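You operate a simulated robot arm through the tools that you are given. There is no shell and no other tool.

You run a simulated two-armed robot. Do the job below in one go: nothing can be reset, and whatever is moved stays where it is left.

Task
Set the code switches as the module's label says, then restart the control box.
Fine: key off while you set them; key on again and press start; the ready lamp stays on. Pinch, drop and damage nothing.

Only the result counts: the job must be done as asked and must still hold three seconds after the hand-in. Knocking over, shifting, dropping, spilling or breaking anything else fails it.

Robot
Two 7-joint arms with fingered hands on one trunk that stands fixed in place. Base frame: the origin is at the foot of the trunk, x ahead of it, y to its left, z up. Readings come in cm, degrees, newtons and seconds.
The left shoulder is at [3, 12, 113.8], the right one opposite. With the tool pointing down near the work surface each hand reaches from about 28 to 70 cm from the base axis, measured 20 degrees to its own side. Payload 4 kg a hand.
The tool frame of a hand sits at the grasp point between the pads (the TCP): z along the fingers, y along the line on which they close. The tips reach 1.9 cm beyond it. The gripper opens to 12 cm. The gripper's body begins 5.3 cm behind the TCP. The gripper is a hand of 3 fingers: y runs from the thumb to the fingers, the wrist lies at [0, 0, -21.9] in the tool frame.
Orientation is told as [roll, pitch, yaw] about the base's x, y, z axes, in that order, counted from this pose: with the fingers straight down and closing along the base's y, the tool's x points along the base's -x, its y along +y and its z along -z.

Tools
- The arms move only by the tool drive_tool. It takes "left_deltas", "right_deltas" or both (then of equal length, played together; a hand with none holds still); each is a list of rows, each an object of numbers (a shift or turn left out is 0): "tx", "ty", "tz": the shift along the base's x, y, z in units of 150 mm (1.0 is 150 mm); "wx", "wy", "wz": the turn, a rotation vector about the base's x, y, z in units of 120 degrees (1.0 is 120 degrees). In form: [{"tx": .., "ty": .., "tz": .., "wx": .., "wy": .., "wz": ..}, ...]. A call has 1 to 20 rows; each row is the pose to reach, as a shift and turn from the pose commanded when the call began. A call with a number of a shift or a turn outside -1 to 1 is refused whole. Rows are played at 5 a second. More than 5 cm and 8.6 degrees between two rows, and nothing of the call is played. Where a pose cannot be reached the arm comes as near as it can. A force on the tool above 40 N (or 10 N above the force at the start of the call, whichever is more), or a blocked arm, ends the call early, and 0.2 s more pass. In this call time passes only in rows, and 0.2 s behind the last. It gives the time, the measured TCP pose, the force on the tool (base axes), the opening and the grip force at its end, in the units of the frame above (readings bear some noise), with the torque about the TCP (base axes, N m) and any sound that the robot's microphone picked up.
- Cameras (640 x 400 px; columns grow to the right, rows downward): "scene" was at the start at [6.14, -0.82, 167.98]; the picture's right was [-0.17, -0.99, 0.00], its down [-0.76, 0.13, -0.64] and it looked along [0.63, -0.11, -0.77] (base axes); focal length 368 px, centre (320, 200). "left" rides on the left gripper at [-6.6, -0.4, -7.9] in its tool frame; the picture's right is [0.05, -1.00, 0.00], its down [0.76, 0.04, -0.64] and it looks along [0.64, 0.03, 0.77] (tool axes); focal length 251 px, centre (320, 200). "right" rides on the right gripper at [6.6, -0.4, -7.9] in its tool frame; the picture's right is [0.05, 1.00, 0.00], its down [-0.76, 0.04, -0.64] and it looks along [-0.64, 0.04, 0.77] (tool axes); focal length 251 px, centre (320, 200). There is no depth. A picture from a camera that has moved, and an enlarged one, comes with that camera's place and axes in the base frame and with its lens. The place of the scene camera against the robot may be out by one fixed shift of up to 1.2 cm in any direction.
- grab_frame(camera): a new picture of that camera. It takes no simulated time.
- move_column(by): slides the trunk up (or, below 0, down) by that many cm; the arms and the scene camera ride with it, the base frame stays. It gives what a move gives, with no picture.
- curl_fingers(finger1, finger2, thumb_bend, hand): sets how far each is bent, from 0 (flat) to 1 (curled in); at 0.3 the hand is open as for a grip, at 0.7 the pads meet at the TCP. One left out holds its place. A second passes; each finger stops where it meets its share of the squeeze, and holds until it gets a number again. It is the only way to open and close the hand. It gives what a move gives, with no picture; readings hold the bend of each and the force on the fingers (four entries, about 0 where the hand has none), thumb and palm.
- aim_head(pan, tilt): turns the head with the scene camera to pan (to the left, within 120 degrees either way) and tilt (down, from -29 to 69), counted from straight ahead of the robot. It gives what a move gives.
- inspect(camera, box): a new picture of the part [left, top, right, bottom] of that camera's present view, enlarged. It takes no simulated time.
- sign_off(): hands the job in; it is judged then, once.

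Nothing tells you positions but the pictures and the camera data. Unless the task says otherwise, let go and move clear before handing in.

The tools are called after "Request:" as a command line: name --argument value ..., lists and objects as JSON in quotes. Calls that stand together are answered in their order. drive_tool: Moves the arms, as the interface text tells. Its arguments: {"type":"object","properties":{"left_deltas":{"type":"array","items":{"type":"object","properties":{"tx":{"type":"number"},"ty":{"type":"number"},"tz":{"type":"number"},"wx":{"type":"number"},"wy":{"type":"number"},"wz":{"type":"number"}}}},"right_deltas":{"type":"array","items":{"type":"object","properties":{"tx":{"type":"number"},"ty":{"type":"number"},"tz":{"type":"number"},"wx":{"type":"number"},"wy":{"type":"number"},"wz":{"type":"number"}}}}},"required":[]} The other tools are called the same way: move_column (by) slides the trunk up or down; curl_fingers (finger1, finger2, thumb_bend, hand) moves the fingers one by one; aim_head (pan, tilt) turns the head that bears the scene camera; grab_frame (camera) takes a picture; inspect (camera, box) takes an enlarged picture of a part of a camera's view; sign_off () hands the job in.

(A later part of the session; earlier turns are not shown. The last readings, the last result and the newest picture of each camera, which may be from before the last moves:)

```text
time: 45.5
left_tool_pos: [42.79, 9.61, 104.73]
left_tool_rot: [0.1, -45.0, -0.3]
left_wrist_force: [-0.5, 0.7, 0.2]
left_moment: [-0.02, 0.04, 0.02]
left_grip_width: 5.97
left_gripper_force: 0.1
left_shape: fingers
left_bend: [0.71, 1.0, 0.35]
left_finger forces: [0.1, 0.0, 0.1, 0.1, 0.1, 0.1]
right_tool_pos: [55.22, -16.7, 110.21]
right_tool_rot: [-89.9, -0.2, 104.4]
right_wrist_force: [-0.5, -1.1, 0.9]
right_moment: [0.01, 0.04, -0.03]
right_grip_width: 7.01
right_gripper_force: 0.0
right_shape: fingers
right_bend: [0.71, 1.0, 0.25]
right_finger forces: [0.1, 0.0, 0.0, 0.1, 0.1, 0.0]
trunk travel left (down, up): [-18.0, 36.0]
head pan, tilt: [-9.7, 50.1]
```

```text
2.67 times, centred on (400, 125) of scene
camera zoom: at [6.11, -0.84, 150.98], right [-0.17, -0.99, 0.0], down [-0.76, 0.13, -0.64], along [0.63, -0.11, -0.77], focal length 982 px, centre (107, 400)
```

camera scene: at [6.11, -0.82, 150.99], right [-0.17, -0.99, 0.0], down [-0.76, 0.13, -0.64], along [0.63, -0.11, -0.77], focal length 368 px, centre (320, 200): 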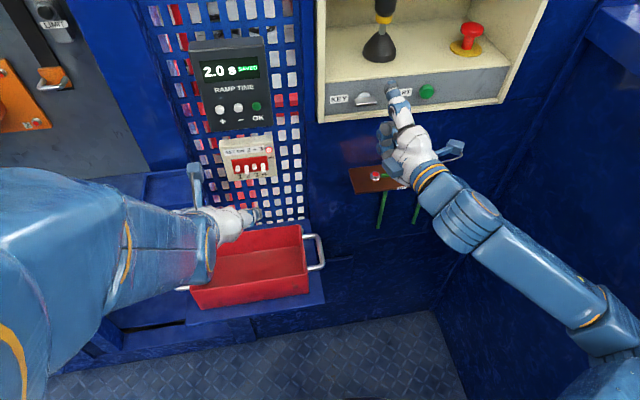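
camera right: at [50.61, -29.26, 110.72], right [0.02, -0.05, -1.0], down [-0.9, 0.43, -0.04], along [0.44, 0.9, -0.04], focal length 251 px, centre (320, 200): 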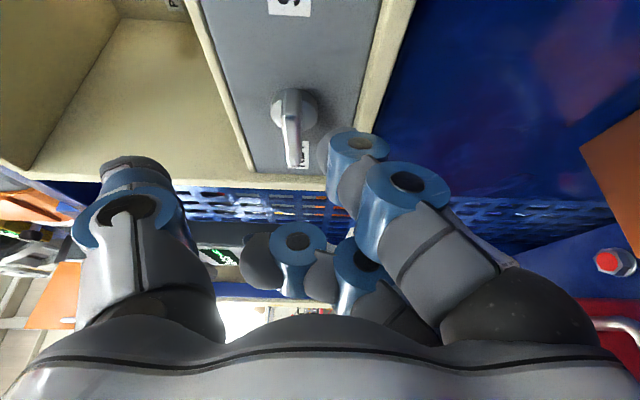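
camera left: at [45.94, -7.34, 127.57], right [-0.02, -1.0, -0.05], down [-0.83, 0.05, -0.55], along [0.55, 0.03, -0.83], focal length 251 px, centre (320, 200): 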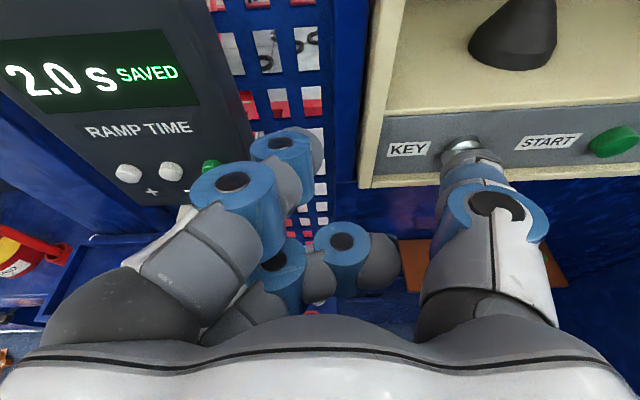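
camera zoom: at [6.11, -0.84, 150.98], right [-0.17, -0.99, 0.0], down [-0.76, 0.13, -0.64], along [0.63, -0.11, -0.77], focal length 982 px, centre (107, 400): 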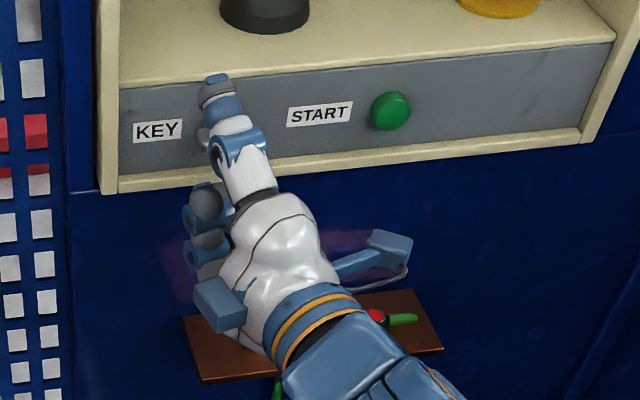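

With the trunk lowered, the right hand reaches in easily. I'll square it up (yaw 0) in front of the key and rehearse the quarter turn again in free air.

Request:
drive_tool --right_deltas '[{"tx": -0.07, "ty": -0.04, "tz": 0.03, "wz": -0.03}, {"tx": -0.14, "ty": -0.08, "tz": 0.06, "wz": -0.06}, {"tx": -0.2, "ty": -0.12, "tz": 0.1, "wz": -0.09}, {"tx": -0.2, "ty": -0.127, "tz": 0.1, "wz": -0.12}, {"tx": -0.2, "ty": -0.127, "tz": 0.1, "wz": -0.12}]'

Request:
drive_tool --right_deltas '[{"wx": -0.07}, {"wx": -0.14}, {"wx": -0.21}, {"wx": -0.28}, {"wx": -0.35}, {"wx": -0.42}, {"wx": -0.49}, {"wx": -0.56}, {"wx": -0.63}, {"wx": -0.7}, {"wx": -0.75}, {"wx": -0.75}]'

Request:
grab_frame --camera "right"

Request:
grab_frame --camera "scene"

```text
time: 46.6
left_tool_pos: [42.81, 9.74, 104.61]
left_tool_rot: [-0.1, -45.1, -0.3]
left_wrist_force: [-0.2, -0.3, -0.1]
left_moment: [-0.01, -0.02, 0.02]
left_grip_width: 5.94
left_gripper_force: 0.1
left_shape: fingers
left_bend: [0.71, 1.0, 0.35]
left_finger forces: [0.0, 0.1, 0.0, 0.0, 0.1, 0.0]
right_tool_pos: [51.27, -23.68, 114.99]
right_tool_rot: [-89.6, -0.1, 90.5]
right_wrist_force: [0.1, 0.3, 0.1]
right_moment: [0.01, 0.02, 0.0]
right_grip_width: 7.0
right_gripper_force: 0.0
right_shape: fingers
right_bend: [0.71, 1.0, 0.25]
right_finger forces: [0.0, 0.1, 0.0, 0.1, 0.0, 0.0]
right hand out of reach, approached as far as the arm can: row 2, 3, 4, 5
trunk travel left (down, up): [-18.0, 36.0]
head pan, tilt: [-9.7, 50.1]
```

```text
time: 49.2
left_tool_pos: [42.89, 9.59, 104.73]
left_tool_rot: [0.1, -45.0, -0.4]
left_wrist_force: [0.8, 0.7, -0.6]
left_moment: [0.02, -0.02, 0.02]
left_grip_width: 5.99
left_gripper_force: 0.0
left_shape: fingers
left_bend: [0.71, 1.0, 0.35]
left_finger forces: [0.0, 0.0, 0.1, 0.0, 0.0, 0.0]
right_tool_pos: [49.52, -25.08, 116.45]
right_tool_rot: [-10.7, 85.9, 168.8]
right_wrist_force: [-1.2, 0.1, -0.3]
right_moment: [0.0, -0.02, 0.04]
right_grip_width: 6.99
right_gripper_force: 0.0
right_shape: fingers
right_bend: [0.71, 1.0, 0.25]
right_finger forces: [0.0, 0.0, 0.1, 0.1, 0.1, 0.1]
right hand out of reach, approached as far as the arm can: row 3, 4, 5, 6, 7, 8, 9, 10, 11, 12
trunk travel left (down, up): [-18.0, 36.0]
head pan, tilt: [-9.7, 50.1]
```

```text
taken
camera right: at [42.07, -24.73, 123.75], right [-0.01, -1.0, 0.04], down [-0.7, -0.02, -0.72], along [0.72, -0.04, -0.7], focal length 251 px, centre (320, 200)
```

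right: 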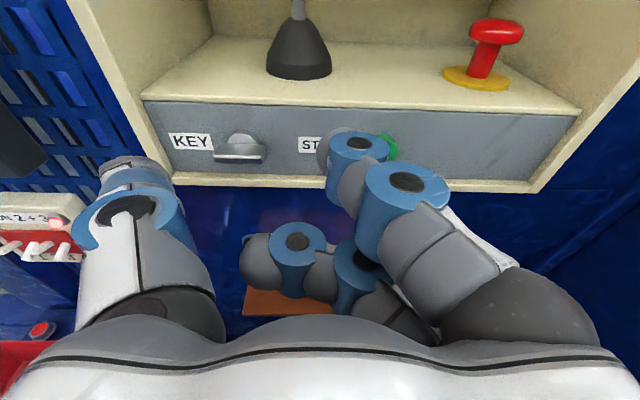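

```text
taken
camera scene: at [6.15, -0.96, 150.97], right [-0.17, -0.99, 0.0], down [-0.76, 0.13, -0.64], along [0.63, -0.11, -0.77], focal length 368 px, centre (320, 200)
```

scene: 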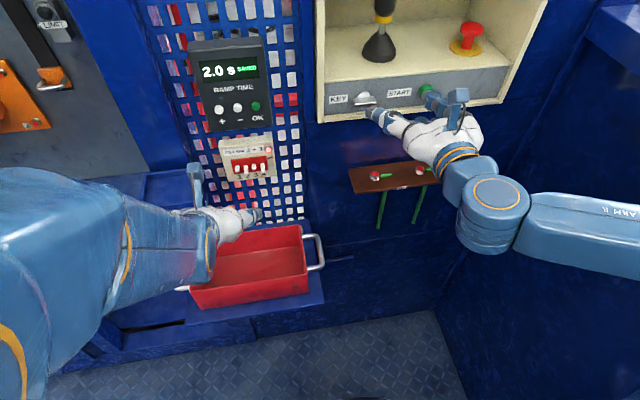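

This horizontal, camera-on-top posture is ideal. It gives an upright view, the finger thin sideways, and the hand straight at the panel. I'll set the thumb partway in and move forward with a slight left yaw, staying short of the panel.

Request:
curl_fingers --hand "right" --thumb_bend 0.5

Request:
drive_tool --right_deltas '[{"tx": 0.08, "ty": 0.06, "tz": -0.02, "wz": 0.025}, {"tx": 0.16, "ty": 0.12, "tz": -0.06, "wz": 0.05}, {"tx": 0.24, "ty": 0.18, "tz": -0.1, "wz": 0.075}, {"tx": 0.32, "ty": 0.26, "tz": -0.15, "wz": 0.1}, {"tx": 0.4, "ty": 0.34, "tz": -0.2, "wz": 0.1}, {"tx": 0.4, "ty": 0.4, "tz": -0.25, "wz": 0.1}]'

Request:
grab_frame --camera "right"

Request:
grab_frame --camera "scene"

```text
time: 50.2
left_tool_pos: [42.9, 9.6, 104.61]
left_tool_rot: [0.0, -45.0, -0.3]
left_wrist_force: [-0.4, 0.1, 0.8]
left_moment: [0.0, 0.01, 0.0]
left_grip_width: 5.91
left_gripper_force: 0.1
left_shape: fingers
left_bend: [0.71, 1.0, 0.35]
left_finger forces: [0.0, 0.0, 0.1, 0.0, 0.0, 0.0]
right_tool_pos: [49.53, -24.83, 116.65]
right_tool_rot: [-10.6, 85.8, 168.5]
right_wrist_force: [0.0, -0.3, -0.2]
right_moment: [0.01, 0.0, 0.0]
right_grip_width: 3.7
right_gripper_force: 0.1
right_shape: fingers
right_bend: [0.71, 1.0, 0.5]
right_finger forces: [0.0, 0.1, 0.0, 0.0, 0.0, 0.0]
trunk travel left (down, up): [-18.0, 36.0]
head pan, tilt: [-9.7, 50.1]
```

```text
time: 51.6
left_tool_pos: [42.83, 9.72, 104.63]
left_tool_rot: [0.0, -45.0, -0.3]
left_wrist_force: [0.1, 0.1, -0.2]
left_moment: [0.0, 0.0, 0.0]
left_grip_width: 5.96
left_gripper_force: 0.0
left_shape: fingers
left_bend: [0.71, 1.0, 0.35]
left_finger forces: [0.0, 0.0, 0.0, 0.0, 0.0, 0.0]
right_tool_pos: [55.09, -18.28, 116.71]
right_tool_rot: [-11.1, 84.6, 179.9]
right_wrist_force: [0.3, -0.1, -0.1]
right_moment: [-0.03, 0.0, 0.0]
right_grip_width: 3.71
right_gripper_force: 0.0
right_shape: fingers
right_bend: [0.71, 1.0, 0.5]
right_finger forces: [0.0, 0.1, 0.1, 0.0, 0.0, 0.1]
right hand out of reach, approached as far as the arm can: row 1, 2, 3, 4, 5, 6
trunk travel left (down, up): [-18.0, 36.0]
head pan, tilt: [-9.7, 50.1]
```

```text
taken
camera right: at [47.9, -19.53, 124.12], right [0.19, -0.98, 0.04], down [-0.69, -0.16, -0.7], along [0.69, 0.11, -0.71], focal length 251 px, centre (320, 200)
```

right: 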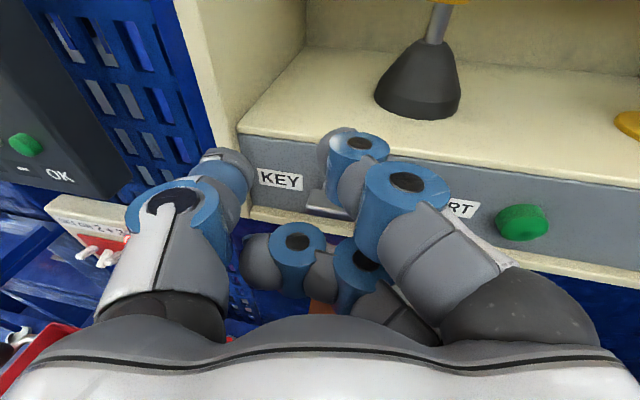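

```text
taken
camera scene: at [6.12, -0.81, 150.98], right [-0.17, -0.99, 0.0], down [-0.76, 0.13, -0.64], along [0.63, -0.11, -0.77], focal length 368 px, centre (320, 200)
```

scene: 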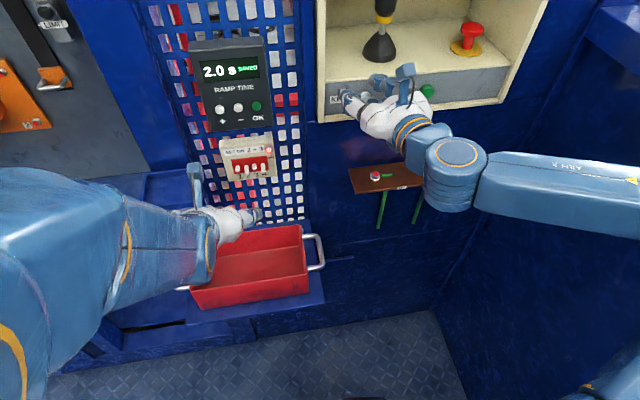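

The hand is well placed but sits about 5 cm too high in this posture. Lowering the trunk 5 cm brings it straight down to the key. I'll raise the left hand first so it stays clear of the red tray.

Request:
drive_tool --left_deltas '[{"tz": 0.2}, {"tz": 0.4}, {"tz": 0.6}, {"tz": 0.8}]'

Request:
move_column --by -5

Request:
grab_frame --camera "right"

Request:
inspect --camera "scene" --box '[310, 30, 450, 150]'

```text
time: 52.6
left_tool_pos: [42.69, 9.46, 116.61]
left_tool_rot: [0.0, -44.9, -0.4]
left_wrist_force: [0.8, -1.2, 0.4]
left_moment: [-0.02, 0.02, 0.01]
left_grip_width: 5.96
left_gripper_force: 0.0
left_shape: fingers
left_bend: [0.71, 1.0, 0.35]
left_finger forces: [0.0, 0.1, 0.0, 0.0, 0.0, 0.1]
right_tool_pos: [55.06, -18.43, 116.7]
right_tool_rot: [-11.5, 84.6, 179.6]
right_wrist_force: [0.0, 0.5, 0.8]
right_moment: [-0.01, 0.01, 0.0]
right_grip_width: 3.73
right_gripper_force: 0.1
right_shape: fingers
right_bend: [0.71, 1.0, 0.5]
right_finger forces: [0.0, 0.0, 0.1, 0.0, 0.0, 0.0]
trunk travel left (down, up): [-18.0, 36.0]
head pan, tilt: [-9.7, 50.1]
```

```text
time: 53.6
left_tool_pos: [42.82, 9.61, 111.7]
left_tool_rot: [0.0, -45.0, -0.3]
left_wrist_force: [-0.3, -0.5, 0.3]
left_moment: [-0.01, -0.03, -0.02]
left_grip_width: 5.94
left_gripper_force: 0.2
left_shape: fingers
left_bend: [0.71, 1.0, 0.35]
left_finger forces: [0.0, 0.1, 0.1, 0.0, 0.1, 0.0]
right_tool_pos: [55.1, -18.37, 111.88]
right_tool_rot: [-11.3, 84.7, 179.8]
right_wrist_force: [-0.4, 0.2, 1.3]
right_moment: [0.04, 0.01, 0.01]
right_grip_width: 3.71
right_gripper_force: 0.0
right_shape: fingers
right_bend: [0.71, 1.0, 0.5]
right_finger forces: [0.0, 0.0, 0.1, 0.1, 0.0, 0.0]
trunk travel left (down, up): [-13.0, 41.0]
head pan, tilt: [-9.7, 50.1]
```

```text
taken
camera right: at [47.88, -19.54, 119.14], right [0.2, -0.98, 0.04], down [-0.69, -0.16, -0.7], along [0.69, 0.11, -0.71], focal length 251 px, centre (320, 200)
```

right: 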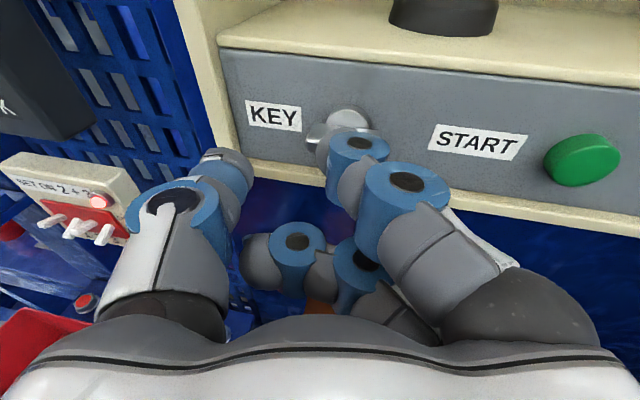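

```text
3.33 times, centred on (380, 90) of scene
camera zoom: at [6.11, -0.81, 145.99], right [-0.17, -0.99, 0.0], down [-0.76, 0.13, -0.64], along [0.63, -0.11, -0.77], focal length 1228 px, centre (120, 567)
```

zoom: 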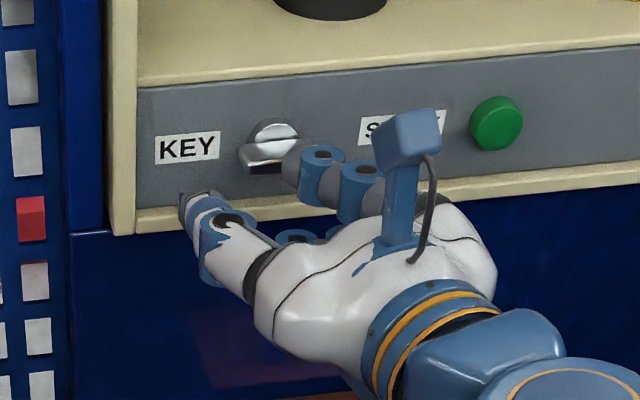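

Request:
inspect --camera "right" --box '[220, 80, 480, 260]'

```text
2.22 times, centred on (350, 170) of right
camera zoom: at [47.88, -19.54, 119.14], right [0.2, -0.98, 0.04], down [-0.69, -0.16, -0.7], along [0.69, 0.11, -0.71], focal length 559 px, centre (253, 267)
```

zoom: 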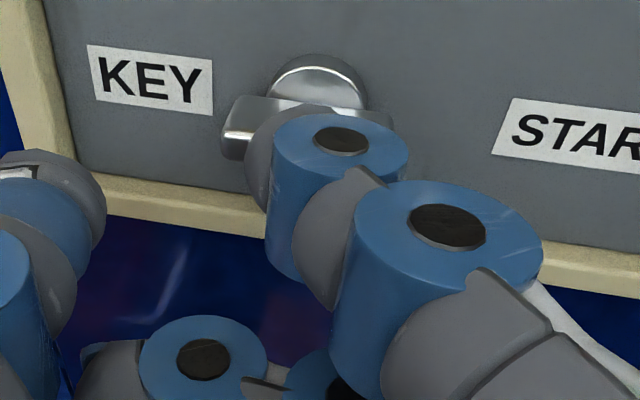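

At bend 0.7 the fingertip hooks inward, so it isn't a slim pointer. The digits point straight at about 0.3. I'll use the right thumb as the pointer, straight at 0.3, with both fingers fully curled, after backing off a little.

Request:
drive_tool --right_deltas '[{"tx": -0.1}, {"tx": -0.2}, {"tx": -0.2}]'

Request:
curl_fingers --hand "right" --finger1 1.0 --finger2 1.0 --thumb_bend 0.3

Request:
grab_frame --camera "right"

Request:
inspect --camera "scene" --box '[310, 30, 450, 150]'

```text
time: 54.4
left_tool_pos: [42.73, 9.66, 111.63]
left_tool_rot: [0.0, -45.1, -0.2]
left_wrist_force: [0.0, 0.6, -0.8]
left_moment: [0.0, 0.01, 0.03]
left_grip_width: 5.98
left_gripper_force: 0.0
left_shape: fingers
left_bend: [0.71, 1.0, 0.35]
left_finger forces: [0.1, 0.0, 0.0, 0.1, 0.1, 0.1]
right_tool_pos: [52.15, -18.29, 111.82]
right_tool_rot: [-11.3, 84.5, 179.8]
right_wrist_force: [-0.2, -0.1, 0.1]
right_moment: [0.01, -0.01, -0.02]
right_grip_width: 3.73
right_gripper_force: 0.0
right_shape: fingers
right_bend: [0.71, 1.0, 0.5]
right_finger forces: [0.1, 0.1, 0.0, 0.0, 0.0, 0.0]
trunk travel left (down, up): [-13.0, 41.0]
head pan, tilt: [-9.7, 50.1]
```

```text
time: 55.4
left_tool_pos: [42.86, 9.56, 111.67]
left_tool_rot: [-0.1, -44.9, -0.3]
left_wrist_force: [0.0, 0.3, 0.4]
left_moment: [-0.02, 0.01, 0.0]
left_grip_width: 5.93
left_gripper_force: 0.0
left_shape: fingers
left_bend: [0.71, 1.0, 0.35]
left_finger forces: [0.0, 0.1, 0.0, 0.0, 0.0, 0.1]
right_tool_pos: [52.19, -18.29, 111.82]
right_tool_rot: [-11.3, 84.7, 179.7]
right_wrist_force: [0.0, -0.4, 0.1]
right_moment: [0.02, 0.03, 0.01]
right_grip_width: 4.6
right_gripper_force: 0.0
right_shape: fingers
right_bend: [1.0, 1.0, 0.3]
right_finger forces: [0.0, 0.0, 0.0, 0.0, 0.0, 0.0]
trunk travel left (down, up): [-13.0, 41.0]
head pan, tilt: [-9.7, 50.1]
```

```text
taken
camera right: at [44.9, -19.56, 119.13], right [0.2, -0.98, 0.04], down [-0.69, -0.16, -0.7], along [0.69, 0.11, -0.71], focal length 251 px, centre (320, 200)
```

right: 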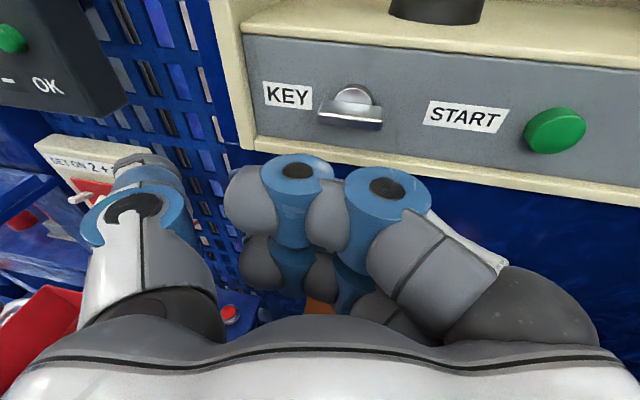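

```text
3.33 times, centred on (380, 90) of scene
camera zoom: at [6.11, -0.82, 145.98], right [-0.17, -0.99, 0.0], down [-0.76, 0.13, -0.64], along [0.63, -0.11, -0.77], focal length 1228 px, centre (120, 567)
```

zoom: 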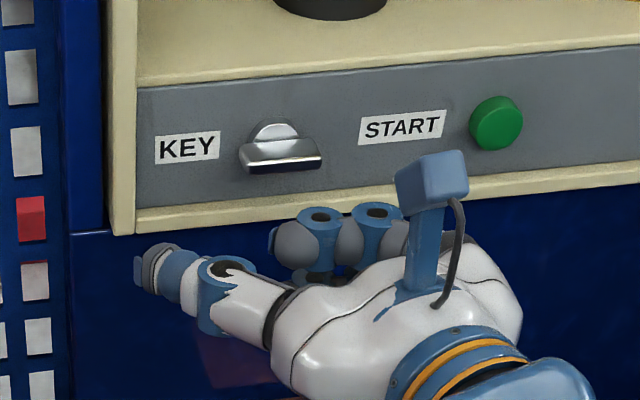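

Measuring from the images, the thumb splays about 28° outward at 0.3 and points straight at about 0.5. I'll set 0.5, drop the trunk 3 cm for vertical margin, and go to a standoff above-left of the key's left end.

Request:
curl_fingers --hand "right" --thumb_bend 0.5

Request:
move_column --by -3

Request:
drive_tool --right_deltas '[{"tz": 0.1, "ty": -0.06}, {"tz": 0.2, "ty": -0.13}, {"tz": 0.34, "ty": -0.2, "tx": 0.03}, {"tz": 0.34, "ty": -0.25, "tx": 0.12}, {"tz": 0.34, "ty": -0.255, "tx": 0.22}, {"tz": 0.34, "ty": -0.255, "tx": 0.29}, {"tz": 0.34, "ty": -0.255, "tx": 0.29}]'

Request:
grab_frame --camera "right"

Request:
inspect --camera "scene" --box '[310, 10, 450, 130]'

```text
time: 56.4
left_tool_pos: [42.81, 9.52, 111.59]
left_tool_rot: [0.0, -45.0, -0.3]
left_wrist_force: [0.9, -0.2, 0.6]
left_moment: [0.01, -0.02, -0.03]
left_grip_width: 5.96
left_gripper_force: 0.0
left_shape: fingers
left_bend: [0.71, 1.0, 0.35]
left_finger forces: [0.0, 0.0, 0.1, 0.0, 0.0, 0.1]
right_tool_pos: [52.06, -18.46, 111.69]
right_tool_rot: [-11.3, 84.6, 179.6]
right_wrist_force: [0.4, 0.1, -1.0]
right_moment: [0.02, -0.02, -0.01]
right_grip_width: 2.88
right_gripper_force: 0.1
right_shape: fingers
right_bend: [1.0, 1.0, 0.5]
right_finger forces: [0.0, 0.0, 0.0, 0.1, 0.0, 0.0]
trunk travel left (down, up): [-13.0, 41.0]
head pan, tilt: [-9.7, 50.1]
```

```text
time: 57.1
left_tool_pos: [42.75, 9.66, 108.67]
left_tool_rot: [0.0, -45.0, -0.3]
left_wrist_force: [0.0, 0.1, -0.6]
left_moment: [0.01, -0.03, 0.02]
left_grip_width: 5.94
left_gripper_force: 0.1
left_shape: fingers
left_bend: [0.71, 1.0, 0.35]
left_finger forces: [0.0, 0.0, 0.0, 0.0, 0.0, 0.0]
right_tool_pos: [51.97, -18.33, 108.86]
right_tool_rot: [-11.3, 84.6, 179.7]
right_wrist_force: [-0.3, 0.2, 0.5]
right_moment: [0.03, -0.03, 0.03]
right_grip_width: 2.9
right_gripper_force: 0.0
right_shape: fingers
right_bend: [1.0, 1.0, 0.5]
right_finger forces: [0.0, 0.0, 0.1, 0.0, 0.1, 0.0]
trunk travel left (down, up): [-10.0, 44.0]
head pan, tilt: [-9.7, 50.1]
```

```text
time: 58.7
left_tool_pos: [42.88, 9.66, 108.68]
left_tool_rot: [0.0, -45.0, -0.3]
left_wrist_force: [-0.2, 0.1, 0.4]
left_moment: [-0.02, 0.01, -0.02]
left_grip_width: 5.96
left_gripper_force: 0.1
left_shape: fingers
left_bend: [0.71, 1.0, 0.35]
left_finger forces: [0.0, 0.1, 0.1, 0.0, 0.0, 0.0]
right_tool_pos: [56.43, -22.25, 113.94]
right_tool_rot: [-11.4, 84.7, 179.6]
right_wrist_force: [-0.5, 0.3, -0.5]
right_moment: [0.01, 0.02, 0.01]
right_grip_width: 2.9
right_gripper_force: 0.1
right_shape: fingers
right_bend: [1.0, 1.0, 0.5]
right_finger forces: [0.0, 0.0, 0.1, 0.0, 0.1, 0.0]
trunk travel left (down, up): [-10.0, 44.0]
head pan, tilt: [-9.7, 50.1]
```

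```text
taken
camera right: at [49.23, -23.42, 121.27], right [0.2, -0.98, 0.04], down [-0.69, -0.16, -0.7], along [0.69, 0.11, -0.71], focal length 251 px, centre (320, 200)
```

right: 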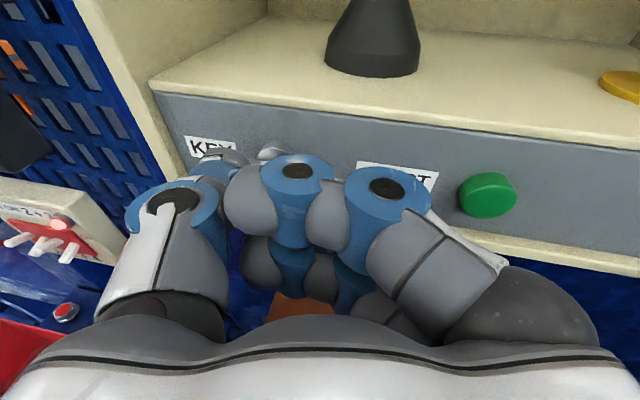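

```text
3.33 times, centred on (380, 70) of scene
camera zoom: at [6.09, -0.82, 142.98], right [-0.17, -0.99, 0.0], down [-0.76, 0.13, -0.64], along [0.63, -0.11, -0.77], focal length 1228 px, centre (120, 633)
```

zoom: 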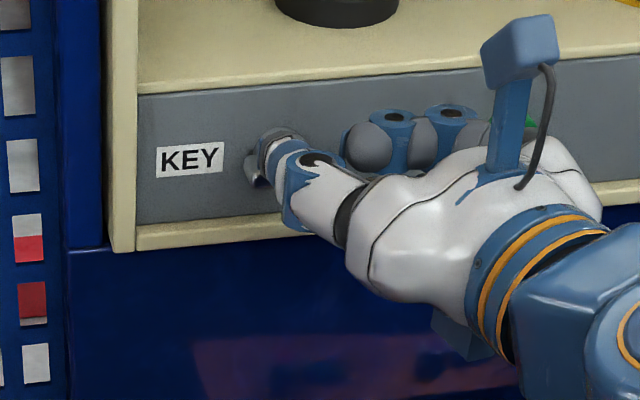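

Request:
inspect --camera "right" --box '[120, 100, 360, 250]'

Request:
inspect --camera "scene" --box '[335, 20, 405, 80]'

```text
2.67 times, centred on (240, 175) of right
camera zoom: at [49.23, -23.42, 121.27], right [0.2, -0.98, 0.04], down [-0.69, -0.16, -0.7], along [0.69, 0.11, -0.71], focal length 670 px, centre (533, 267)
```

zoom: 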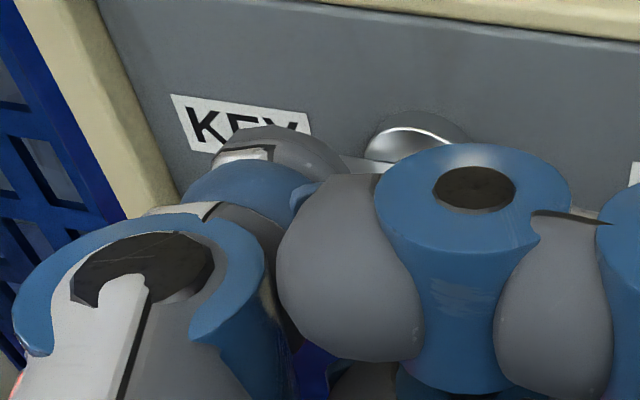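

```text
6.67 times, centred on (370, 50) of scene
camera zoom: at [6.09, -0.82, 142.98], right [-0.17, -0.99, 0.0], down [-0.76, 0.13, -0.64], along [0.63, -0.11, -0.77], focal length 2456 px, centre (-13, 1200)
```

zoom: 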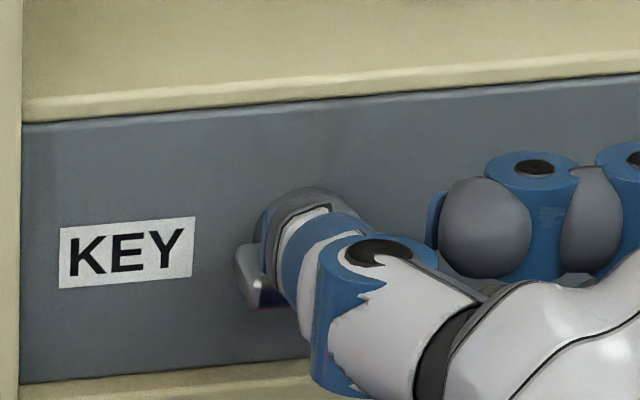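

The geometry matches my estimates. The thumb tip is just above and left of the handle's centre line. I'll advance it over the left half of the handle.

Request:
drive_tool --right_deltas '[{"tx": 0.05, "ty": 0.01}, {"tx": 0.1, "ty": 0.01}, {"tx": 0.14, "ty": 0.01}, {"tx": 0.17, "ty": 0.01}, {"tx": 0.19, "ty": 0.01}, {"tx": 0.19, "ty": 0.01}]'

Request:
inspect --camera "right" --box '[120, 80, 360, 230]'

Request:
inspect --camera "scene" --box '[335, 20, 405, 80]'

```text
time: 60.1
left_tool_pos: [42.81, 9.53, 108.68]
left_tool_rot: [-0.1, -44.9, -0.4]
left_wrist_force: [-0.5, -0.5, -0.3]
left_moment: [-0.01, -0.02, 0.03]
left_grip_width: 5.96
left_gripper_force: 0.0
left_shape: fingers
left_bend: [0.71, 1.0, 0.35]
left_finger forces: [0.0, 0.0, 0.0, 0.0, 0.0, 0.0]
right_tool_pos: [59.42, -22.17, 113.69]
right_tool_rot: [-11.1, 84.6, 179.8]
right_wrist_force: [-0.4, -0.7, 0.0]
right_moment: [0.01, 0.01, 0.02]
right_grip_width: 2.89
right_gripper_force: 0.0
right_shape: fingers
right_bend: [1.0, 1.0, 0.5]
right_finger forces: [0.1, 0.0, 0.1, 0.0, 0.0, 0.0]
trunk travel left (down, up): [-10.0, 44.0]
head pan, tilt: [-9.7, 50.1]
```

```text
2.67 times, centred on (240, 155) of right
camera zoom: at [52.14, -23.2, 121.22], right [0.19, -0.98, 0.04], down [-0.69, -0.16, -0.7], along [0.69, 0.11, -0.71], focal length 670 px, centre (533, 320)
```

zoom: 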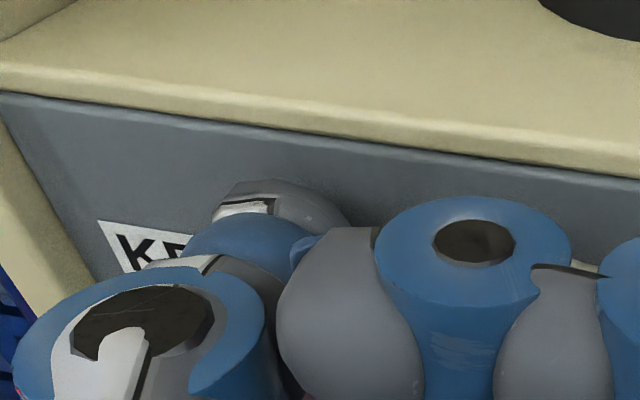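

```text
6.67 times, centred on (370, 50) of scene
camera zoom: at [6.12, -0.82, 142.98], right [-0.17, -0.99, 0.0], down [-0.76, 0.13, -0.64], along [0.63, -0.11, -0.77], focal length 2456 px, centre (-13, 1200)
```

zoom: 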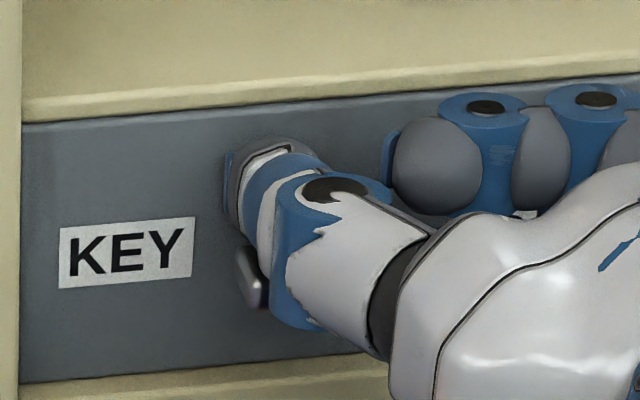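

The thumb tip is over the left half of the handle with no contact yet. I'll push down gently to turn the key counter-clockwise.

Request:
drive_tool --right_deltas '[{"tz": -0.03}, {"tz": -0.05}, {"tz": -0.07}, {"tz": -0.09}, {"tz": -0.11}]'

Request:
inspect --camera "right" --box '[120, 80, 360, 230]'

Request:
inspect --camera "scene" --box '[335, 20, 405, 80]'

```text
time: 61.3
left_tool_pos: [42.75, 9.65, 108.66]
left_tool_rot: [0.0, -44.9, -0.2]
left_wrist_force: [-0.8, -0.2, -1.2]
left_moment: [0.01, 0.0, -0.01]
left_grip_width: 5.98
left_gripper_force: 0.0
left_shape: fingers
left_bend: [0.71, 1.0, 0.35]
left_finger forces: [0.0, 0.0, 0.0, 0.0, 0.1, 0.1]
right_tool_pos: [59.33, -21.92, 112.11]
right_tool_rot: [-11.0, 84.5, -179.7]
right_wrist_force: [-1.7, 4.8, 2.0]
right_moment: [0.08, 0.05, 0.05]
right_grip_width: 3.12
right_gripper_force: 3.2
right_shape: fingers
right_bend: [1.0, 1.0, 0.48]
right_finger forces: [0.1, 0.1, 0.0, 0.1, 6.3, 0.0]
trunk travel left (down, up): [-10.0, 44.0]
head pan, tilt: [-9.7, 50.1]
```

```text
2.67 times, centred on (240, 155) of right
camera zoom: at [52.04, -23.06, 119.55], right [0.2, -0.98, 0.04], down [-0.69, -0.17, -0.7], along [0.69, 0.11, -0.71], focal length 670 px, centre (533, 320)
```

zoom: 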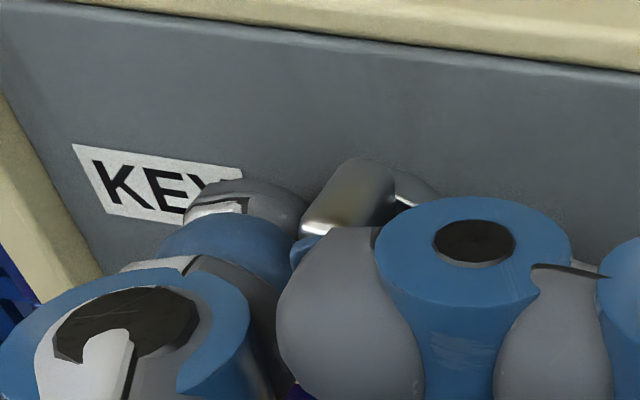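

```text
6.67 times, centred on (370, 50) of scene
camera zoom: at [6.08, -0.72, 142.98], right [-0.17, -0.99, 0.0], down [-0.76, 0.13, -0.64], along [0.63, -0.11, -0.77], focal length 2456 px, centre (-13, 1200)
```

zoom: 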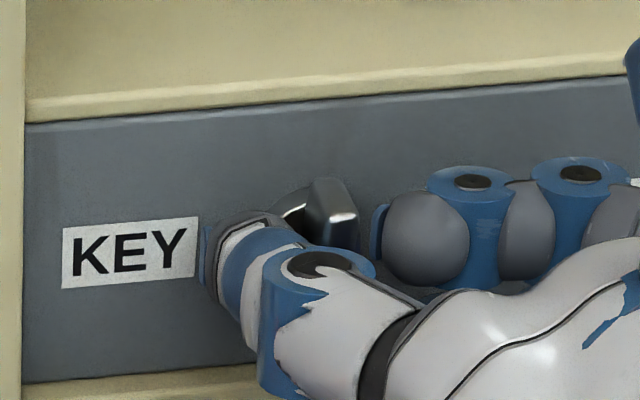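

The key is turning counter-clockwise and the thumb is now beside the lower end. I'll finish by pushing down a little and to the right.

Request:
drive_tool --right_deltas '[{"tz": -0.02, "ty": -0.02}, {"tz": -0.03, "ty": -0.04}, {"tz": -0.03, "ty": -0.06}]'

Request:
inspect --camera "right" --box '[120, 80, 360, 230]'

Request:
inspect --camera "scene" --box '[335, 20, 405, 80]'

Request:
grab_frame --camera "scene"

```text
time: 62.1
left_tool_pos: [42.69, 9.88, 108.58]
left_tool_rot: [-0.1, -45.2, -0.1]
left_wrist_force: [0.6, -0.5, 0.8]
left_moment: [0.0, 0.0, 0.01]
left_grip_width: 5.96
left_gripper_force: 0.0
left_shape: fingers
left_bend: [0.71, 1.0, 0.35]
left_finger forces: [0.0, 0.0, 0.0, 0.1, 0.0, 0.1]
right_tool_pos: [59.17, -22.57, 111.99]
right_tool_rot: [-9.9, 84.7, -178.8]
right_wrist_force: [1.4, 15.7, 10.8]
right_moment: [0.41, 0.03, -0.17]
right_grip_width: 3.51
right_gripper_force: 7.6
right_shape: fingers
right_bend: [1.0, 1.0, 0.44]
right_finger forces: [0.0, 0.0, 0.0, 0.0, 15.4, 0.0]
trunk travel left (down, up): [-10.0, 44.0]
head pan, tilt: [-9.7, 50.1]
```

```text
2.67 times, centred on (240, 155) of right
camera zoom: at [51.98, -23.73, 119.3], right [0.2, -0.98, 0.04], down [-0.69, -0.17, -0.7], along [0.69, 0.11, -0.71], focal length 670 px, centre (533, 320)
```

zoom: 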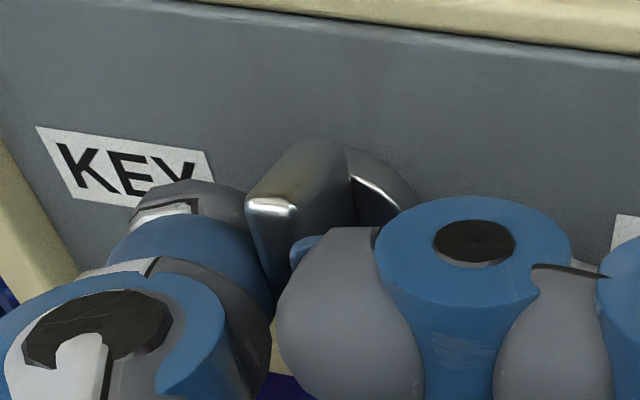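

```text
6.67 times, centred on (370, 50) of scene
camera zoom: at [6.03, -0.51, 142.99], right [-0.17, -0.99, 0.0], down [-0.76, 0.13, -0.64], along [0.63, -0.11, -0.77], focal length 2456 px, centre (-13, 1200)
```

zoom: 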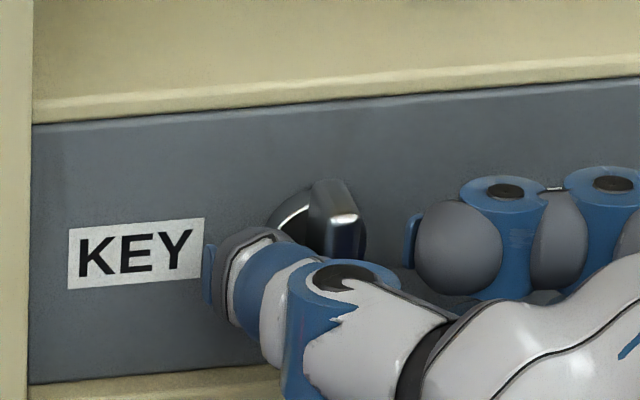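

```text
taken
camera scene: at [6.03, -0.51, 142.99], right [-0.17, -0.99, 0.0], down [-0.76, 0.13, -0.64], along [0.63, -0.11, -0.77], focal length 368 px, centre (320, 200)
```

scene: 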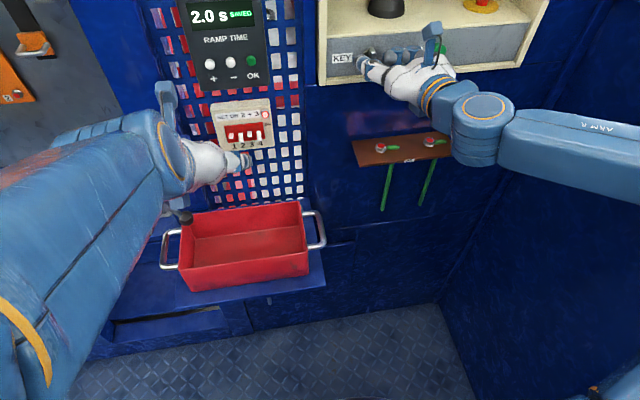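

The reaction has climbed to about 16 N with the handle essentially vertical, so it's at its stop. I'll back off at once and check the lamps.

Request:
drive_tool --right_deltas '[{"ty": 0.06, "tz": 0.03}, {"ty": 0.09, "tz": 0.03}, {"ty": 0.09, "tx": -0.1, "tz": 0.03}, {"ty": 0.05, "tx": -0.25, "tz": 0.03}, {"tx": -0.4, "tz": 0.03}, {"tx": -0.55, "tz": 0.05}]'

Request:
inspect --camera "scene" --box '[200, 90, 290, 160]'

Request:
grab_frame --camera "right"

Request:
inspect --camera "scene" --box '[310, 0, 450, 100]'

```text
time: 63.5
left_tool_pos: [42.87, 9.63, 108.76]
left_tool_rot: [0.0, -45.0, -0.3]
left_wrist_force: [-0.6, 0.6, 0.7]
left_moment: [-0.01, 0.01, 0.01]
left_grip_width: 5.94
left_gripper_force: 0.1
left_shape: fingers
left_bend: [0.71, 1.0, 0.35]
left_finger forces: [0.0, 0.0, 0.0, 0.0, 0.1, 0.0]
right_tool_pos: [51.01, -22.93, 112.57]
right_tool_rot: [-11.4, 84.6, 179.5]
right_wrist_force: [-0.6, 0.0, 0.0]
right_moment: [-0.03, 0.0, -0.01]
right_grip_width: 2.89
right_gripper_force: 0.0
right_shape: fingers
right_bend: [1.0, 1.0, 0.5]
right_finger forces: [0.0, 0.0, 0.1, 0.0, 0.0, 0.0]
trunk travel left (down, up): [-10.0, 44.0]
head pan, tilt: [-9.7, 50.1]
```

```text
5.71 times, centred on (245, 125) of scene
camera zoom: at [6.06, -0.8, 142.98], right [-0.17, -0.99, 0.0], down [-0.76, 0.13, -0.64], along [0.63, -0.11, -0.77], focal length 2105 px, centre (749, 629)
```

zoom: 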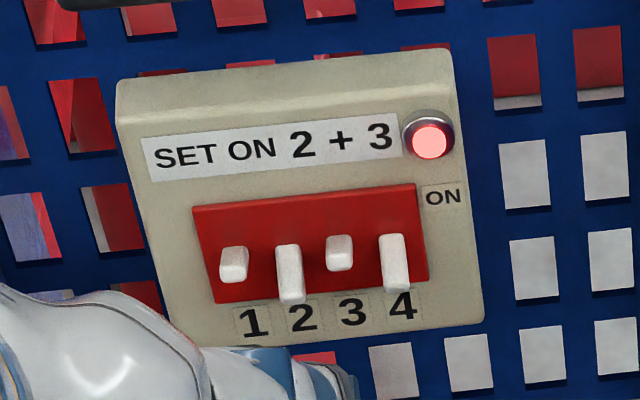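

```text
taken
camera right: at [43.84, -24.16, 119.92], right [0.19, -0.98, 0.04], down [-0.69, -0.16, -0.7], along [0.69, 0.11, -0.71], focal length 251 px, centre (320, 200)
```

right: 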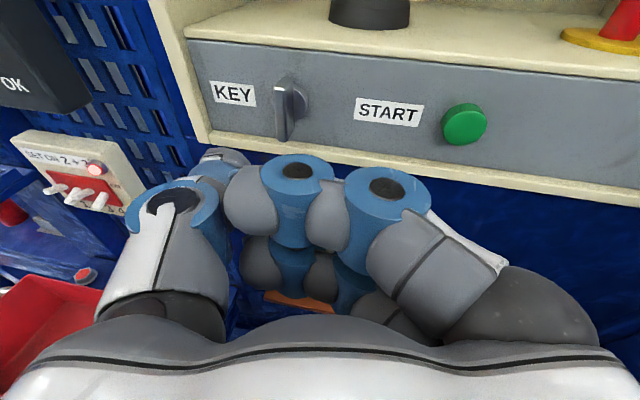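

```text
4.00 times, centred on (380, 50) of scene
camera zoom: at [6.06, -0.8, 142.98], right [-0.17, -0.99, 0.0], down [-0.76, 0.13, -0.64], along [0.63, -0.11, -0.77], focal length 1473 px, centre (80, 800)
```

zoom: 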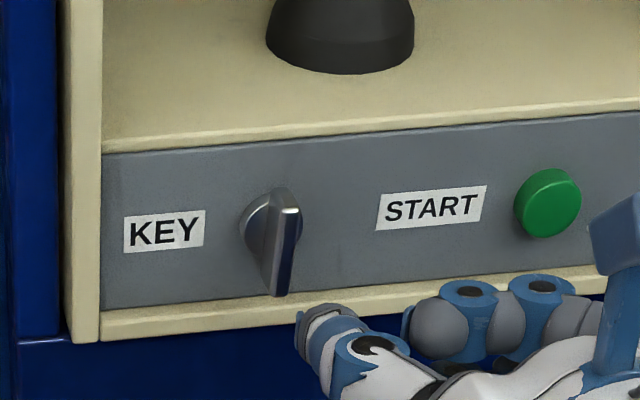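

The key is now vertical. I need the POWER lamp to confirm it is off, so I'll tilt the head to look into the box.

Request:
aim_head --pan -18 --tilt 25

Request:
grab_frame --camera "scene"

```text
time: 64.4
left_tool_pos: [42.81, 9.59, 108.58]
left_tool_rot: [0.0, -45.0, -0.3]
left_wrist_force: [0.3, -0.7, 0.1]
left_moment: [0.0, 0.0, -0.01]
left_grip_width: 5.97
left_gripper_force: 0.0
left_shape: fingers
left_bend: [0.71, 1.0, 0.35]
left_finger forces: [0.0, 0.1, 0.1, 0.0, 0.0, 0.0]
right_tool_pos: [51.08, -23.08, 112.45]
right_tool_rot: [-11.4, 84.6, 179.7]
right_wrist_force: [0.5, 0.0, -0.1]
right_moment: [-0.01, 0.01, 0.04]
right_grip_width: 2.88
right_gripper_force: 0.0
right_shape: fingers
right_bend: [1.0, 1.0, 0.5]
right_finger forces: [0.0, 0.0, 0.0, 0.0, 0.1, 0.0]
trunk travel left (down, up): [-10.0, 44.0]
head pan, tilt: [-18.0, 25.0]
```

```text
taken
camera scene: at [7.3, -2.38, 146.74], right [-0.31, -0.95, 0.0], down [-0.4, 0.13, -0.91], along [0.86, -0.28, -0.42], focal length 368 px, centre (320, 200)
```

scene: 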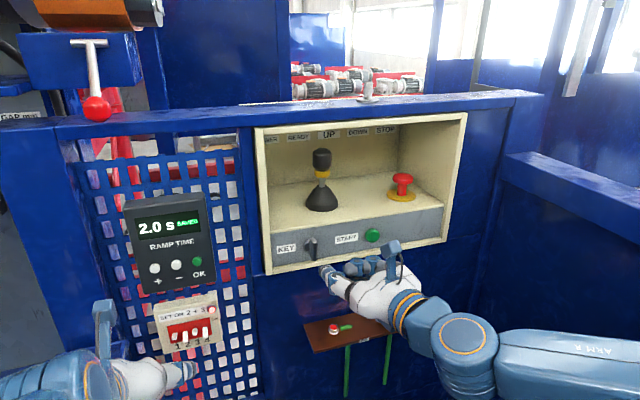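

The labels are visible but the lamps are just hidden behind the top edge. Lowering the trunk will bring the camera down, and it also helps the left hand's reach.

Request:
move_column --by -7

Request:
inspect --camera "scene" --box '[230, 60, 490, 260]'

Request:
grab_frame --camera "scene"

```text
time: 65.5
left_tool_pos: [42.76, 9.69, 101.63]
left_tool_rot: [0.0, -45.0, -0.3]
left_wrist_force: [0.3, 0.2, -0.6]
left_moment: [0.0, 0.01, 0.0]
left_grip_width: 5.93
left_gripper_force: 0.0
left_shape: fingers
left_bend: [0.71, 1.0, 0.35]
left_finger forces: [0.0, 0.1, 0.0, 0.0, 0.0, 0.1]
right_tool_pos: [51.1, -23.07, 105.59]
right_tool_rot: [-11.3, 84.6, 179.8]
right_wrist_force: [-0.5, 0.0, 0.2]
right_moment: [0.0, 0.01, -0.02]
right_grip_width: 2.89
right_gripper_force: 0.1
right_shape: fingers
right_bend: [1.0, 1.0, 0.5]
right_finger forces: [0.0, 0.0, 0.0, 0.0, 0.0, 0.1]
trunk travel left (down, up): [-3.0, 51.0]
head pan, tilt: [-18.0, 25.0]
```

```text
2.00 times, centred on (360, 160) of scene
camera zoom: at [7.28, -2.37, 139.76], right [-0.31, -0.95, 0.0], down [-0.4, 0.13, -0.91], along [0.86, -0.28, -0.42], focal length 737 px, centre (240, 280)
```

zoom: 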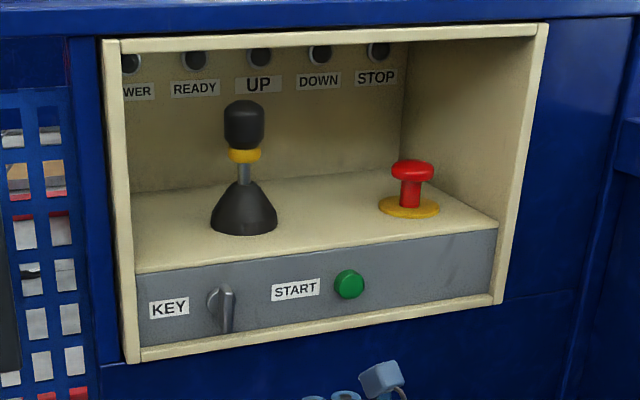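

```text
taken
camera scene: at [7.28, -2.37, 139.76], right [-0.31, -0.95, 0.0], down [-0.4, 0.13, -0.91], along [0.86, -0.28, -0.42], focal length 368 px, centre (320, 200)
```

scene: 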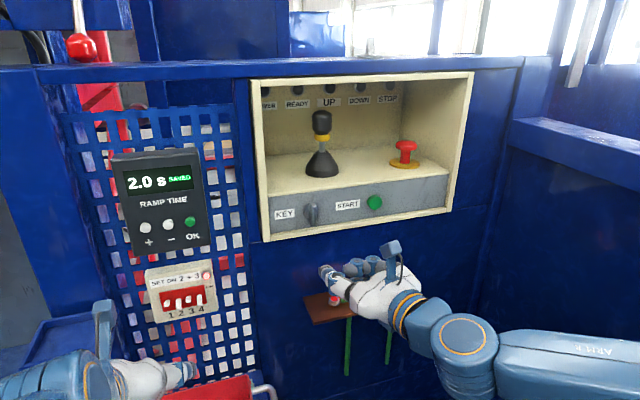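

The POWER lamp is off, so the key is off and I can set the switches. I'll make a slim pointer from the left hand's finger 1 (others curled), then tilt to 60° and approach the module.

Request:
curl_fingers --hand "left" --finger1 0.5 --finger2 1.0 --thumb_bend 1.0

Request:
drive_tool --left_deltas '[{"tx": 0.05, "ty": -0.15, "tz": 0.03, "wy": -0.03}, {"tx": 0.13, "ty": -0.3, "tz": 0.06, "wy": -0.06}, {"tx": 0.23, "ty": -0.45, "tz": 0.1, "wy": -0.09}, {"tx": 0.36, "ty": -0.55, "tz": 0.1, "wy": -0.125}, {"tx": 0.42, "ty": -0.58, "tz": 0.1, "wy": -0.125}, {"tx": 0.42, "ty": -0.58, "tz": 0.1, "wy": -0.125}]'

Request:
aim_head --pan 0 --tilt 40

Request:
grab_frame --camera "left"

Request:
grab_frame --camera "scene"

```text
time: 66.5
left_tool_pos: [42.8, 9.62, 101.76]
left_tool_rot: [0.1, -45.0, -0.3]
left_wrist_force: [-0.9, 0.4, -0.5]
left_moment: [0.0, 0.01, -0.02]
left_grip_width: 3.12
left_gripper_force: 0.0
left_shape: fingers
left_bend: [0.5, 1.0, 0.94]
left_finger forces: [0.0, 0.1, 0.0, 0.0, 0.0, 0.1]
right_tool_pos: [51.11, -22.94, 105.54]
right_tool_rot: [-11.3, 84.6, 179.7]
right_wrist_force: [-0.5, -0.1, -0.3]
right_moment: [-0.02, -0.01, -0.04]
right_grip_width: 2.9
right_gripper_force: 0.1
right_shape: fingers
right_bend: [1.0, 1.0, 0.5]
right_finger forces: [0.1, 0.0, 0.1, 0.0, 0.0, 0.0]
trunk travel left (down, up): [-3.0, 51.0]
head pan, tilt: [-18.0, 25.0]
```

```text
time: 67.9
left_tool_pos: [49.01, 1.22, 104.07]
left_tool_rot: [-11.5, -58.5, 9.0]
left_wrist_force: [-1.0, -0.2, 0.5]
left_moment: [-0.01, 0.04, 0.04]
left_grip_width: 3.15
left_gripper_force: 0.0
left_shape: fingers
left_bend: [0.5, 1.0, 0.94]
left_finger forces: [0.0, 0.1, 0.1, 0.0, 0.1, 0.0]
right_tool_pos: [51.01, -22.84, 105.55]
right_tool_rot: [-11.4, 84.6, 179.7]
right_wrist_force: [0.7, -0.4, -0.4]
right_moment: [-0.02, -0.01, -0.02]
right_grip_width: 2.91
right_gripper_force: 0.1
right_shape: fingers
right_bend: [1.0, 1.0, 0.5]
right_finger forces: [0.1, 0.0, 0.0, 0.0, 0.0, 0.1]
trunk travel left (down, up): [-3.0, 51.0]
head pan, tilt: [-18.0, 25.0]
```

```text
time: 68.7
left_tool_pos: [48.99, 1.06, 104.12]
left_tool_rot: [-11.4, -58.4, 9.0]
left_wrist_force: [-0.4, 0.4, 0.9]
left_moment: [0.01, -0.01, -0.02]
left_grip_width: 3.15
left_gripper_force: 0.0
left_shape: fingers
left_bend: [0.5, 1.0, 0.94]
left_finger forces: [0.0, 0.0, 0.1, 0.0, 0.1, 0.0]
right_tool_pos: [51.16, -22.95, 105.6]
right_tool_rot: [-11.2, 84.5, 179.6]
right_wrist_force: [-1.0, 0.0, -0.3]
right_moment: [-0.03, -0.04, -0.03]
right_grip_width: 2.91
right_gripper_force: 0.0
right_shape: fingers
right_bend: [1.0, 1.0, 0.5]
right_finger forces: [0.0, 0.0, 0.0, 0.0, 0.0, 0.0]
trunk travel left (down, up): [-3.0, 51.0]
head pan, tilt: [0.0, 40.0]
```

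```text
taken
camera left: at [45.61, 1.82, 113.65], right [-0.04, -1.0, 0.06], down [-0.94, 0.02, -0.33], along [0.33, -0.07, -0.94], focal length 251 px, centre (320, 200)
```

left: 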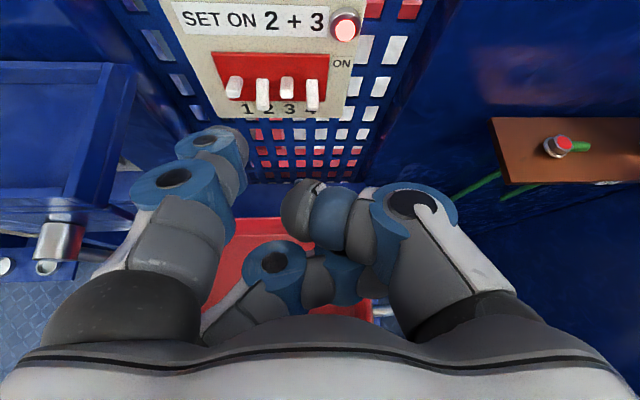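

```text
taken
camera scene: at [7.03, 0.12, 137.42], right [-0.04, -1.0, 0.0], down [-0.64, 0.03, -0.77], along [0.77, -0.03, -0.64], focal length 368 px, centre (320, 200)
```

scene: 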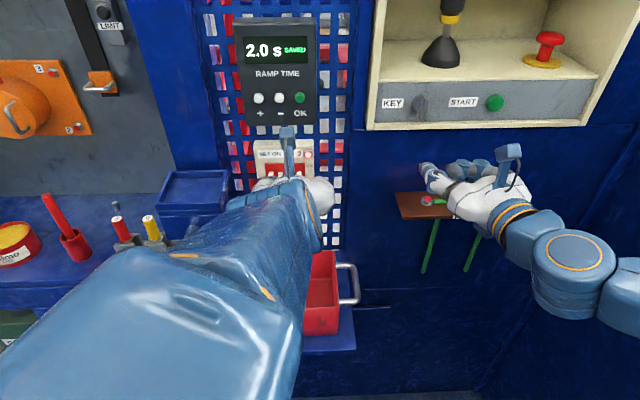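

Request:
inspect --camera "left" --box '[120, 40, 380, 220]'

```text
2.22 times, centred on (250, 130) of left
camera zoom: at [45.61, 1.82, 113.65], right [-0.04, -1.0, 0.06], down [-0.94, 0.02, -0.33], along [0.33, -0.07, -0.94], focal length 559 px, centre (476, 356)
```

zoom: 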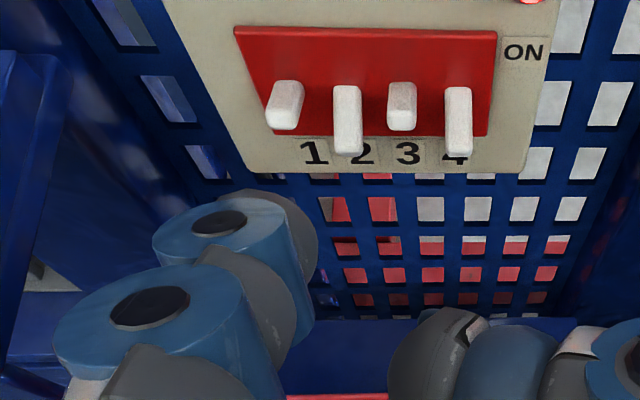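

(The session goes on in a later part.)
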